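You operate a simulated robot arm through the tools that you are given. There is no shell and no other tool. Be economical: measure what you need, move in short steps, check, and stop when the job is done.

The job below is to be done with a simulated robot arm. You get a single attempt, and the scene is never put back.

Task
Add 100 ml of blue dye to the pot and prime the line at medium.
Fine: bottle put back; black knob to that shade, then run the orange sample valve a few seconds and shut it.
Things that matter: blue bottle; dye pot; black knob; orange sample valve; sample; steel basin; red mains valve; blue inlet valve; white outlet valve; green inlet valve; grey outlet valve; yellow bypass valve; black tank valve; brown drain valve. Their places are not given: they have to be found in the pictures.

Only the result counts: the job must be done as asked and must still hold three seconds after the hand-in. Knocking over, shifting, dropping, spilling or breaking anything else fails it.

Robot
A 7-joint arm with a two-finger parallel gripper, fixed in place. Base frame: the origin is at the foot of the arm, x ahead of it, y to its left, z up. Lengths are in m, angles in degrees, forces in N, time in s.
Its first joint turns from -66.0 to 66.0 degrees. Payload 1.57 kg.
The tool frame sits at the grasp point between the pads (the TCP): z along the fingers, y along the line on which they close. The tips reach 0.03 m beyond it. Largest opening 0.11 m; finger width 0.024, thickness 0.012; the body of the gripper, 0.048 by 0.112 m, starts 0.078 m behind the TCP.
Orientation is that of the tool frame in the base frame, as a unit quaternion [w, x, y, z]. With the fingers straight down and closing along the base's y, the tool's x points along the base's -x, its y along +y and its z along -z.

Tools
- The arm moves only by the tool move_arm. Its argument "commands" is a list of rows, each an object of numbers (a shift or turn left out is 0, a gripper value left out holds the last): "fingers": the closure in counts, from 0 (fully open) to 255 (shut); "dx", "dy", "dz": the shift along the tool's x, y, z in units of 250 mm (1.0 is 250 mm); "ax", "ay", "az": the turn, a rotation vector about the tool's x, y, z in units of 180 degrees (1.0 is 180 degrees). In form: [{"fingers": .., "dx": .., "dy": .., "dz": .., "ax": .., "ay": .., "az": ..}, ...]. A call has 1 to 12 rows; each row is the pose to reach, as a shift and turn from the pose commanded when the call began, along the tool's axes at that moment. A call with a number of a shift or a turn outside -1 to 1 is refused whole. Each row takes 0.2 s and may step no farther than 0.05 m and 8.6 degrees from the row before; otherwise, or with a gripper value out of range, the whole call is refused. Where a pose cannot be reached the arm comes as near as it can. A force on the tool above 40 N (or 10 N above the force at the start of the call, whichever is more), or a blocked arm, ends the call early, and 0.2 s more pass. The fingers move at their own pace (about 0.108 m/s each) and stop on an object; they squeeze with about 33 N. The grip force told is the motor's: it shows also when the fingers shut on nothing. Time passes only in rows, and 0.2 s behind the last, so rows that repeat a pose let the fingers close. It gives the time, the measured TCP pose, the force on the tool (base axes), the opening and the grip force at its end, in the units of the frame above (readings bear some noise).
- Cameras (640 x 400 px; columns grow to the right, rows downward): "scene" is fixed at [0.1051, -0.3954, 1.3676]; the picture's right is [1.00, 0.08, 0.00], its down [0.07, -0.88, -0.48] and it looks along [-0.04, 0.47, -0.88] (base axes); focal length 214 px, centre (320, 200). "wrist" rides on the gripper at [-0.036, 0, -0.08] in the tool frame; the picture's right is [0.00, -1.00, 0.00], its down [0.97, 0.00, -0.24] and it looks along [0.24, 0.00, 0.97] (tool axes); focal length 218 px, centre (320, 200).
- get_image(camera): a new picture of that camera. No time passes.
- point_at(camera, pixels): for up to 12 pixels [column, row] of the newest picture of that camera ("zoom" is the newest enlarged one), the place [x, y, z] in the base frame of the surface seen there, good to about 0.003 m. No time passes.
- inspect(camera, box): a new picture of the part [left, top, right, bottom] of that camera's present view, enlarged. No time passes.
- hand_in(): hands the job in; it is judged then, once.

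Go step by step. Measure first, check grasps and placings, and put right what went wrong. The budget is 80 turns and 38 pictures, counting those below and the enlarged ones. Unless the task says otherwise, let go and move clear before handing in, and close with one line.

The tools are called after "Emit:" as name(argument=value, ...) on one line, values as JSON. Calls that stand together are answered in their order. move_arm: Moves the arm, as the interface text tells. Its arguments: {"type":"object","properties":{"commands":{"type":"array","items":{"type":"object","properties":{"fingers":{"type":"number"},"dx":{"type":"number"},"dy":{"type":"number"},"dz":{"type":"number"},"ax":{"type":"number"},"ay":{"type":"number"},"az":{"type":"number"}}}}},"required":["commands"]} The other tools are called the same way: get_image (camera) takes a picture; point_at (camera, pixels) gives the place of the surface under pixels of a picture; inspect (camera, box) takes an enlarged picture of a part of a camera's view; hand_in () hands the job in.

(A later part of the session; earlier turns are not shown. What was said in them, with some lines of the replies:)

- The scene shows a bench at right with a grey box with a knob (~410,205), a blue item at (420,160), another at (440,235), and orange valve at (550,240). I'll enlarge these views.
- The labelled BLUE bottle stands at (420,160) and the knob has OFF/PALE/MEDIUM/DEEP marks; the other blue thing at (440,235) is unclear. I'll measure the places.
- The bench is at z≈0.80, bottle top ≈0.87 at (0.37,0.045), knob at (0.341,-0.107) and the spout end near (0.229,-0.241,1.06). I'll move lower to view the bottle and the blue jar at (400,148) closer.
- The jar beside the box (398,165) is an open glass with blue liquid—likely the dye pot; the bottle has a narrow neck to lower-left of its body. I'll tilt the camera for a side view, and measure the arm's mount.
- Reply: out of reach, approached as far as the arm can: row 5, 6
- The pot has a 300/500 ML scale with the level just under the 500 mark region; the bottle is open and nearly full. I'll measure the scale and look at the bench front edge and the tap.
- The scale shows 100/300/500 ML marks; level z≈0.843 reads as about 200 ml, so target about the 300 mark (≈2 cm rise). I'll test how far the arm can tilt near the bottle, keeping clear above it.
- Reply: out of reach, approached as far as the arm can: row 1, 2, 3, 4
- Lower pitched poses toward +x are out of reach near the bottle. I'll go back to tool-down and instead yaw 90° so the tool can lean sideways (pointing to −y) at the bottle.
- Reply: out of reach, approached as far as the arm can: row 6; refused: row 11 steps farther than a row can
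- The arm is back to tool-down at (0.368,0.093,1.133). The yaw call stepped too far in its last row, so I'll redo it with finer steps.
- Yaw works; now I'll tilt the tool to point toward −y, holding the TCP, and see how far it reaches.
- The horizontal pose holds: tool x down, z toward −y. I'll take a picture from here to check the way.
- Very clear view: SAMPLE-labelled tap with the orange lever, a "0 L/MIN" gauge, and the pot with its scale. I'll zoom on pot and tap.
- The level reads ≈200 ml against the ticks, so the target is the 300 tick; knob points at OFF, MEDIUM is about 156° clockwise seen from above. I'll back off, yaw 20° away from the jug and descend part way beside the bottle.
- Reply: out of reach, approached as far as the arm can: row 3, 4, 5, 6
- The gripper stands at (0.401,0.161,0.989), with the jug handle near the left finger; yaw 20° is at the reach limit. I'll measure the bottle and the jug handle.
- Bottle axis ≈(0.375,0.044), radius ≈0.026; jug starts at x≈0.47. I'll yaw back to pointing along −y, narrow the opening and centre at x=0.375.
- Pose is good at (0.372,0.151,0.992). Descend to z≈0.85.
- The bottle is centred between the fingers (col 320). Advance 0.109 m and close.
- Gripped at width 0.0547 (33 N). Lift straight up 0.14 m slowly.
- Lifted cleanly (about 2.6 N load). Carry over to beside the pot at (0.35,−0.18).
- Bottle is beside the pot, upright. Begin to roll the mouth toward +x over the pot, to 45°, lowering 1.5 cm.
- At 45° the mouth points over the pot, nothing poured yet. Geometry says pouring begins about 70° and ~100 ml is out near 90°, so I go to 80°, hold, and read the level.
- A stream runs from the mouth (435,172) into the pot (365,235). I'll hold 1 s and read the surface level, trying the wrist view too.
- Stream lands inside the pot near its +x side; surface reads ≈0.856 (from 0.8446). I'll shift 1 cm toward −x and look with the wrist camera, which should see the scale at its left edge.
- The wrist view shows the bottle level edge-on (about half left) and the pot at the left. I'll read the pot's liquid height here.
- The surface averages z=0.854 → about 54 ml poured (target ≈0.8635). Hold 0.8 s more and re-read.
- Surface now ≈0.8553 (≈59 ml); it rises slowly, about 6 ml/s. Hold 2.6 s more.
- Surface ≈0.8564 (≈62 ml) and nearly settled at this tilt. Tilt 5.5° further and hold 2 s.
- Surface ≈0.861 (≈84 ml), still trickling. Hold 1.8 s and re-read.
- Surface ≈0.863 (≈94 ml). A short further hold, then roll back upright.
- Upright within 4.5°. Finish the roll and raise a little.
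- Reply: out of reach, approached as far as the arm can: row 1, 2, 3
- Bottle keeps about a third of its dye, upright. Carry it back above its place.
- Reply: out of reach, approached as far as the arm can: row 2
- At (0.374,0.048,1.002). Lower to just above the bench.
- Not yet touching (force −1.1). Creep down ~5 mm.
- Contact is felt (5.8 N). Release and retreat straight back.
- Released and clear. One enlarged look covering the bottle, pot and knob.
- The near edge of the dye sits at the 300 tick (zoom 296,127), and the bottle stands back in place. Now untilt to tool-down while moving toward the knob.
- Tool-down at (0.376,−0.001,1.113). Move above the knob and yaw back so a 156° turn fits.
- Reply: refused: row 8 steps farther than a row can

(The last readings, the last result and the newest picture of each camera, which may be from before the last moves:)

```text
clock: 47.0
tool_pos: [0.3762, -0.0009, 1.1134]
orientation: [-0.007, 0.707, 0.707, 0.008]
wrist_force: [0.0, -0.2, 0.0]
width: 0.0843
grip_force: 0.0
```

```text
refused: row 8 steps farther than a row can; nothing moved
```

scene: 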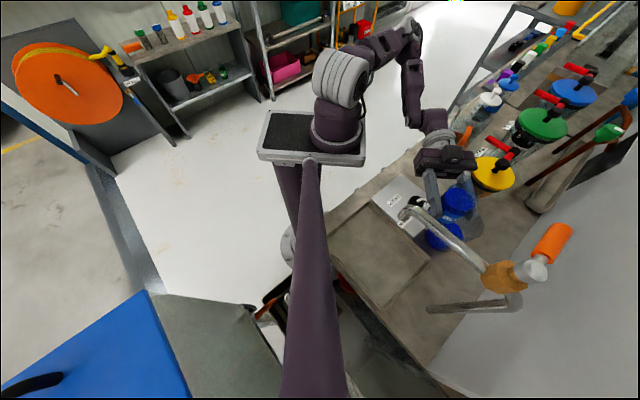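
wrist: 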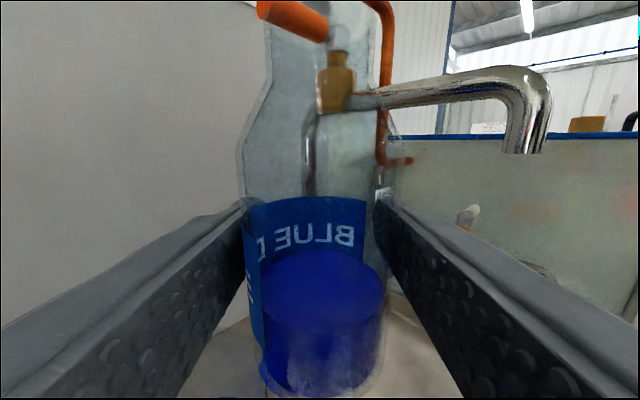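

Emit:
move_arm(commands=[{"az": -0.047, "dx": -0.06, "dy": -0.02}, {"az": -0.094, "dx": -0.12, "dy": -0.04}, {"az": -0.141, "dx": -0.18, "dy": -0.06}, {"az": -0.188, "dx": -0.24, "dy": -0.08, "dz": 0.06}, {"az": -0.235, "dx": -0.3, "dy": -0.1, "dz": 0.12}, {"az": -0.282, "dx": -0.36, "dy": -0.12, "dz": 0.18}, {"az": -0.329, "dx": -0.42, "dy": -0.14, "dz": 0.24}, {"az": -0.375, "dx": -0.42, "dy": -0.14, "dz": 0.24}])

Emit:
move_arm(commands=[{"az": -0.047}, {"az": -0.094}, {"az": -0.141}, {"az": -0.188}, {"az": -0.235}, {"az": -0.282}, {"az": -0.329}, {"az": -0.375}])

```text
clock: 48.8
tool_pos: [0.3419, -0.1048, 1.0511]
orientation: [-0.001, 0.194, 0.981, 0.009]
wrist_force: [0.2, 0.2, -0.1]
width: 0.0841
grip_force: 0.1
```

```text
clock: 50.6
tool_pos: [0.3417, -0.106, 1.0517]
orientation: [0.003, -0.385, 0.923, 0.008]
wrist_force: [0.5, -0.5, 0.4]
width: 0.0844
grip_force: 0.1
```

Above the knob at yaw −45°. Narrow the fingers and descend around it.

Emit:
move_arm(commands=[{"fingers": 110, "dz": 0.15}, {"dz": 0.3}, {"dz": 0.45}, {"dz": 0.58}, {"dz": 0.66}, {"dz": 0.72}, {"dz": 0.735}])

```text
clock: 52.2
tool_pos: [0.3404, -0.1027, 0.8664]
orientation: [0.005, -0.384, 0.923, 0.008]
wrist_force: [0.2, -0.4, 0.0]
width: 0.0626
grip_force: 0.1
```

At z=0.866 with no contact. Close on the knob.

Emit:
move_arm(commands=[{"fingers": 255}, {}, {}, {}])

```text
clock: 53.2
tool_pos: [0.3419, -0.1035, 0.8683]
orientation: [0.005, -0.383, 0.924, 0.009]
wrist_force: [11.3, -18.4, -13.4]
width: 0.0374
grip_force: 43.6
```

Gripped (0.0374) but with ~21 N sideways: the knob axis lies a few mm toward (+x,−y). Shift 3 mm that way.

Emit:
move_arm(commands=[{"dy": -0.006}, {"dy": -0.012}, {"dy": -0.012}])

```text
clock: 54.0
tool_pos: [0.3423, -0.1034, 0.8681]
orientation: [0.003, -0.384, 0.923, 0.009]
wrist_force: [3.9, 10.1, 15.9]
width: 0.0373
grip_force: 43.5
```

Sideways force is smaller now. Turn clockwise 90° first.

Emit:
move_arm(commands=[{"az": 0.042, "dy": 0.004}, {"az": 0.084, "dy": 0.004}, {"az": 0.126, "dy": 0.004}, {"az": 0.168, "dy": 0.004}, {"az": 0.21, "dy": 0.004}, {"az": 0.252, "dy": 0.004}, {"az": 0.294, "dy": 0.004}, {"az": 0.336, "dy": 0.004}, {"az": 0.378, "dy": 0.004}, {"az": 0.42, "dy": 0.004}, {"az": 0.46, "dy": 0.004}, {"az": 0.5, "dy": 0.004}])

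```text
clock: 55.6
tool_pos: [0.3429, -0.1062, 0.8672]
orientation: [0.004, 0.059, 0.998, 0.006]
wrist_force: [-0.2, -6.4, -9.4]
width: 0.0375
grip_force: 44.1
stopped in row 8: the force on the tool passed its limit (the readings are from after the stop); the commanded pose is now the measured one
```

It turned 52° before the force check stopped it. Continue from here.

Emit:
move_arm(commands=[{"az": 0.042}, {"az": 0.084}, {"az": 0.126}, {"az": 0.168}, {"az": 0.21}, {"az": 0.252}, {"az": 0.294}])

```text
clock: 56.6
tool_pos: [0.3436, -0.1096, 0.8682]
orientation: [0.003, 0.297, 0.955, 0.004]
wrist_force: [-2.3, -8.8, -0.4]
width: 0.0377
grip_force: 43.2
stopped in row 4: the force on the tool passed its limit (the readings are from after the stop); the commanded pose is now the measured one
```

80° turned so far (axis settles near (0.3436,−0.1096)). Continue.

Emit:
move_arm(commands=[{"az": 0.042}, {"az": 0.084}, {"az": 0.126}, {"az": 0.168}, {"az": 0.21}, {"az": 0.252}, {"az": 0.294}, {"az": 0.336}, {"az": 0.378}, {"az": 0.42}])

```text
clock: 57.6
tool_pos: [0.3415, -0.1099, 0.8671]
orientation: [0.0, 0.521, 0.854, 0.003]
wrist_force: [-3.5, -5.7, 6.1]
width: 0.0374
grip_force: 44.0
stopped in row 4: the force on the tool passed its limit (the readings are from after the stop); the commanded pose is now the measured one
```

108° turned; continue about 50° more.

Emit:
move_arm(commands=[{"az": 0.04}, {"az": 0.08}, {"az": 0.12}, {"az": 0.16}, {"az": 0.2}, {"az": 0.24}, {"az": 0.278}])

```text
clock: 58.7
tool_pos: [0.339, -0.1113, 0.8676]
orientation: [-0.002, 0.724, 0.69, 0.002]
wrist_force: [-4.9, -4.6, 14.3]
width: 0.0375
grip_force: 43.7
stopped in row 5: the force on the tool passed its limit (the readings are from after the stop); the commanded pose is now the measured one
```

138° turned; 21° remain.

Emit:
move_arm(commands=[{"az": 0.04}, {"az": 0.08}, {"az": 0.117}, {"az": 0.117}])

```text
clock: 59.7
tool_pos: [0.3381, -0.1099, 0.868]
orientation: [-0.004, 0.838, 0.545, 0.001]
wrist_force: [-27.0, -0.8, 3.6]
width: 0.0375
grip_force: 43.8
```

Total ≈159°. Release, raise and look at the pointer.

Emit:
move_arm(commands=[{"fingers": 110}, {}, {}, {"dz": -0.1}, {"dz": -0.25}, {"dz": -0.4}, {"dz": -0.55}, {"dz": -0.7}])

Emit:
inspect(camera="wrist", box=[245, 115, 395, 265])

Emit:
point_at(camera="zoom", pixels=[[320, 200], [250, 200], [400, 200], [320, 100], [320, 300]])

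```text
clock: 61.5
tool_pos: [0.3406, -0.1113, 1.0425]
orientation: [-0.003, 0.838, 0.546, 0.002]
wrist_force: [-0.2, 0.2, 0.2]
width: 0.0624
grip_force: 0.1
```

```text
2.67 times, centred on (320, 190) of wrist
```

zoom: 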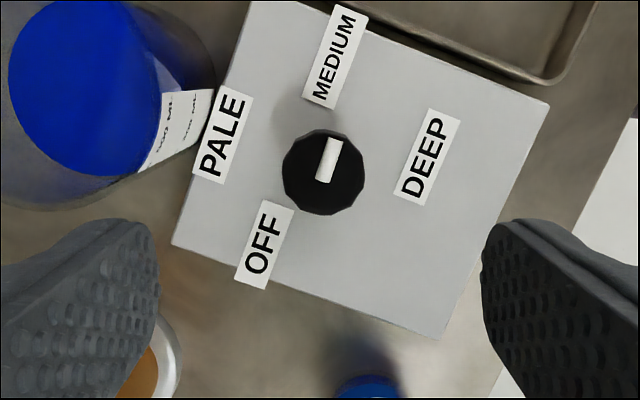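

```text
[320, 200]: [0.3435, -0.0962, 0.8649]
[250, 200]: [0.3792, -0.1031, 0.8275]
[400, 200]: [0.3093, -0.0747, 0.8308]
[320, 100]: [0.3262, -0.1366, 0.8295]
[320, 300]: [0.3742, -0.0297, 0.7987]
```

The pointer now bears ≈−130° against MEDIUM's ≈−121°, so I overshot by about 9°. Descend, grip and turn back 9°.

Emit:
move_arm(commands=[{"dz": 0.15, "dx": 0.009}, {"dz": 0.3, "dx": 0.009}, {"dz": 0.45, "dx": 0.009}, {"dz": 0.58, "dx": 0.009}, {"dz": 0.66, "dx": 0.009}, {"dz": 0.7, "dx": 0.009}, {"dz": 0.7, "dx": 0.009, "fingers": 255}, {"dz": 0.7, "dx": 0.009}, {"dz": 0.7, "dx": 0.009}, {"dz": 0.7, "dx": 0.009}])

```text
clock: 63.7
tool_pos: [0.3399, -0.107, 0.8667]
orientation: [-0.004, 0.838, 0.546, 0.0]
wrist_force: [-27.1, 10.6, -14.6]
width: 0.0374
grip_force: 43.7
```

Gripped with ~28 N along the closing axis; ease 2.5 mm and turn back 10°.

Emit:
move_arm(commands=[{"dy": -0.005}, {"dy": -0.01}, {"dy": -0.01, "az": -0.02}, {"dy": -0.01, "az": -0.04}, {"dy": -0.01, "az": -0.056}, {"dy": -0.01, "az": -0.056}])

```text
clock: 64.2
tool_pos: [0.3393, -0.107, 0.8662]
orientation: [-0.003, 0.838, 0.546, 0.002]
wrist_force: [-1.4, 1.9, 0.7]
width: 0.0376
grip_force: 44.4
stopped in row 2: the force on the tool passed its limit (the readings are from after the stop); the commanded pose is now the measured one
```

Force is relieved now (≈2 N). Turn back 10°.

Emit:
move_arm(commands=[{"az": -0.02}, {"az": -0.04}, {"az": -0.056}, {"az": -0.056}])

```text
clock: 65.2
tool_pos: [0.3389, -0.1077, 0.8675]
orientation: [-0.003, 0.787, 0.617, 0.001]
wrist_force: [0.1, -0.7, 6.3]
width: 0.0373
grip_force: 43.2
```

Knob turned back 10°. Release and raise; on the way up take a look at the knob's pointer.

Emit:
move_arm(commands=[{"fingers": 110}, {}, {}, {"dz": -0.1}, {"dz": -0.28}, {"dz": -0.46}, {"dz": -0.64}, {"dz": -0.82}, {"dz": -1.0}])

Emit:
inspect(camera="wrist", box=[245, 115, 395, 265])

```text
clock: 67.2
tool_pos: [0.3399, -0.1087, 1.1163]
orientation: [-0.002, 0.788, 0.616, 0.001]
wrist_force: [0.2, 0.3, -0.2]
width: 0.0624
grip_force: 0.1
```

```text
2.67 times, centred on (320, 190) of wrist
```

zoom: 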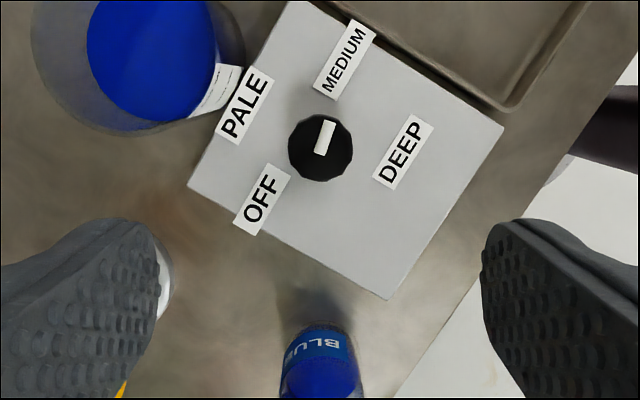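

The pointer bearing (~16°) now matches MEDIUM (~17°). Now raise and move above the orange lever, closing axis across it.

Emit:
move_arm(commands=[{"dz": -0.15}, {"dz": -0.3}, {"dz": -0.44}, {"dz": -0.44, "dx": -0.12, "dy": 0.05, "az": 0.04}, {"dz": -0.44, "dx": -0.25, "dy": 0.1, "az": 0.08}, {"dz": -0.44, "dx": -0.38, "dy": 0.15, "az": 0.12}, {"dz": -0.44, "dx": -0.5, "dy": 0.2, "az": 0.15}, {"dz": -0.44, "dx": -0.6, "dy": 0.24, "az": 0.168}, {"dz": -0.44, "dx": -0.691, "dy": 0.275, "az": 0.168}, {"dz": -0.44, "dx": -0.691, "dy": 0.275, "az": 0.168}])

```text
clock: 69.3
tool_pos: [0.3651, -0.2931, 1.2247]
orientation: [-0.004, 0.921, 0.391, 0.0]
wrist_force: [0.0, 0.0, 0.4]
width: 0.0623
grip_force: 0.1
```

Positioned above the lever. Descend to z≈1.128 around it and close.

Emit:
move_arm(commands=[{"dz": 0.1}, {"dz": 0.2}, {"dz": 0.28}, {"dz": 0.34}, {"dz": 0.387}, {"dz": 0.387, "fingers": 255}, {"dz": 0.387}, {"dz": 0.387}, {"dz": 0.387}])

```text
clock: 71.3
tool_pos: [0.3669, -0.2933, 1.1283]
orientation: [-0.003, 0.92, 0.391, 0.0]
wrist_force: [13.2, -11.9, -6.7]
width: 0.019
grip_force: 32.9
```

Lever gripped (0.019). Swing it 80° counter-clockwise (away from the wall, toward over the spout).

Emit:
move_arm(commands=[{"dx": -0.0022, "dy": -0.0318, "az": -0.0444}, {"dx": -0.0089, "dy": -0.0631, "az": -0.0889}, {"dx": -0.0198, "dy": -0.0931, "az": -0.1333}, {"dx": -0.0348, "dy": -0.1212, "az": -0.1778}, {"dx": -0.0535, "dy": -0.1471, "az": -0.2222}, {"dx": -0.0757, "dy": -0.17, "az": -0.2667}, {"dx": -0.1009, "dy": -0.1897, "az": -0.3111}, {"dx": -0.1285, "dy": -0.2056, "az": -0.3556}, {"dx": -0.1581, "dy": -0.2176, "az": -0.4}, {"dx": -0.1891, "dy": -0.2253, "az": -0.4444}])

```text
clock: 73.5
tool_pos: [0.2939, -0.2886, 1.1274]
orientation: [-0.002, 0.453, 0.892, 0.003]
wrist_force: [28.7, -10.8, 1.4]
width: 0.0201
grip_force: 33.4
```

The lever followed 80°. Check the flow at the spout.

Emit:
inspect(camera="scene", box=[350, 130, 570, 320])

```text
2.11 times, centred on (460, 225) of scene
```

zoom: 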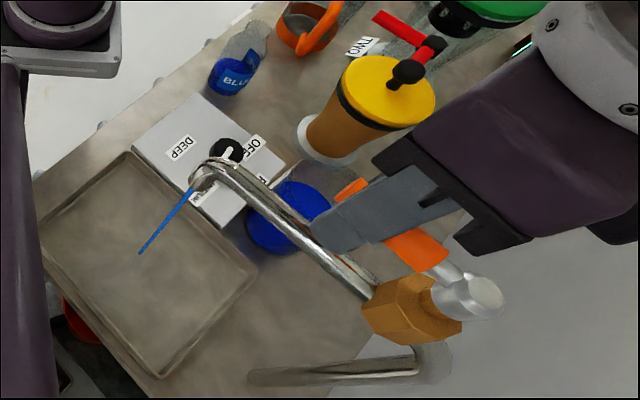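

A blue stream runs from the spout into the basin (zoom 190,185→140,253). Let it run about 2 s more.

Emit:
move_arm(commands=[{}, {}, {}, {}, {}, {}, {}, {}, {}])

Emit:
move_arm(commands=[{"dx": -0.0022, "dy": 0.0318, "az": 0.0444}, {"dx": -0.0089, "dy": 0.0631, "az": 0.0889}, {"dx": -0.0198, "dy": 0.0931, "az": 0.1333}, {"dx": -0.0348, "dy": 0.1212, "az": 0.1778}, {"dx": -0.0535, "dy": 0.1471, "az": 0.2222}, {"dx": -0.0757, "dy": 0.17, "az": 0.2667}, {"dx": -0.1009, "dy": 0.1897, "az": 0.3111}, {"dx": -0.1285, "dy": 0.2056, "az": 0.3556}, {"dx": -0.1581, "dy": 0.2176, "az": 0.4}, {"dx": -0.1891, "dy": 0.2253, "az": 0.4444}, {"dx": -0.1985, "dy": 0.2268, "az": 0.458}])

```text
clock: 75.5
tool_pos: [0.2927, -0.2885, 1.1268]
orientation: [-0.002, 0.454, 0.891, 0.003]
wrist_force: [25.3, -7.5, -7.9]
width: 0.0208
grip_force: 33.9
```

```text
clock: 78.0
tool_pos: [0.3683, -0.2941, 1.1275]
orientation: [-0.002, 0.929, 0.37, 0.002]
wrist_force: [30.0, 7.9, 4.6]
width: 0.0189
grip_force: 33.3
```

The lever is back a little past its starting angle. Release and rise clear.

Emit:
move_arm(commands=[{"fingers": 110}, {}, {}, {"dz": -0.1}, {"dz": -0.2}, {"dz": -0.32}, {"dz": -0.42}])

Emit:
inspect(camera="scene", box=[350, 130, 570, 320])

```text
clock: 79.5
tool_pos: [0.3686, -0.2957, 1.2322]
orientation: [-0.004, 0.929, 0.371, 0.001]
wrist_force: [0.0, 0.7, 0.3]
width: 0.0628
grip_force: 0.0
```

```text
2.11 times, centred on (460, 225) of scene
```

zoom: 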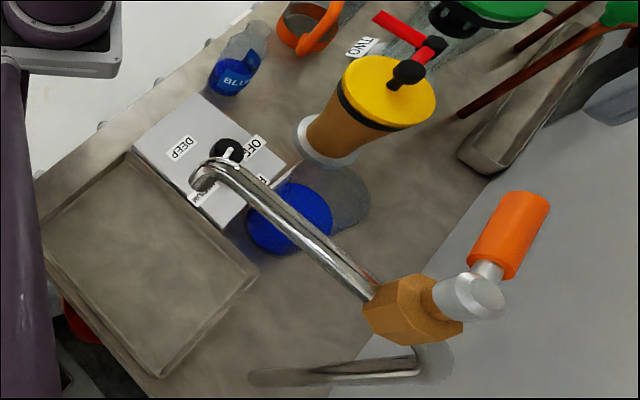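

The stream has stopped, the lever is back where it started, the knob points at MEDIUM, and the bottle stands in place with the gripper clear. Handing in.

Emit:
hand_in()

```text
The job is handed in.
```

I poured about 100 ml of blue dye into the pot, which now reads about 300 ml, and put the bottle back. The black knob is at MEDIUM, and I ran the orange sample valve for about 4–5 seconds before shutting it; the last picture shows no flow.
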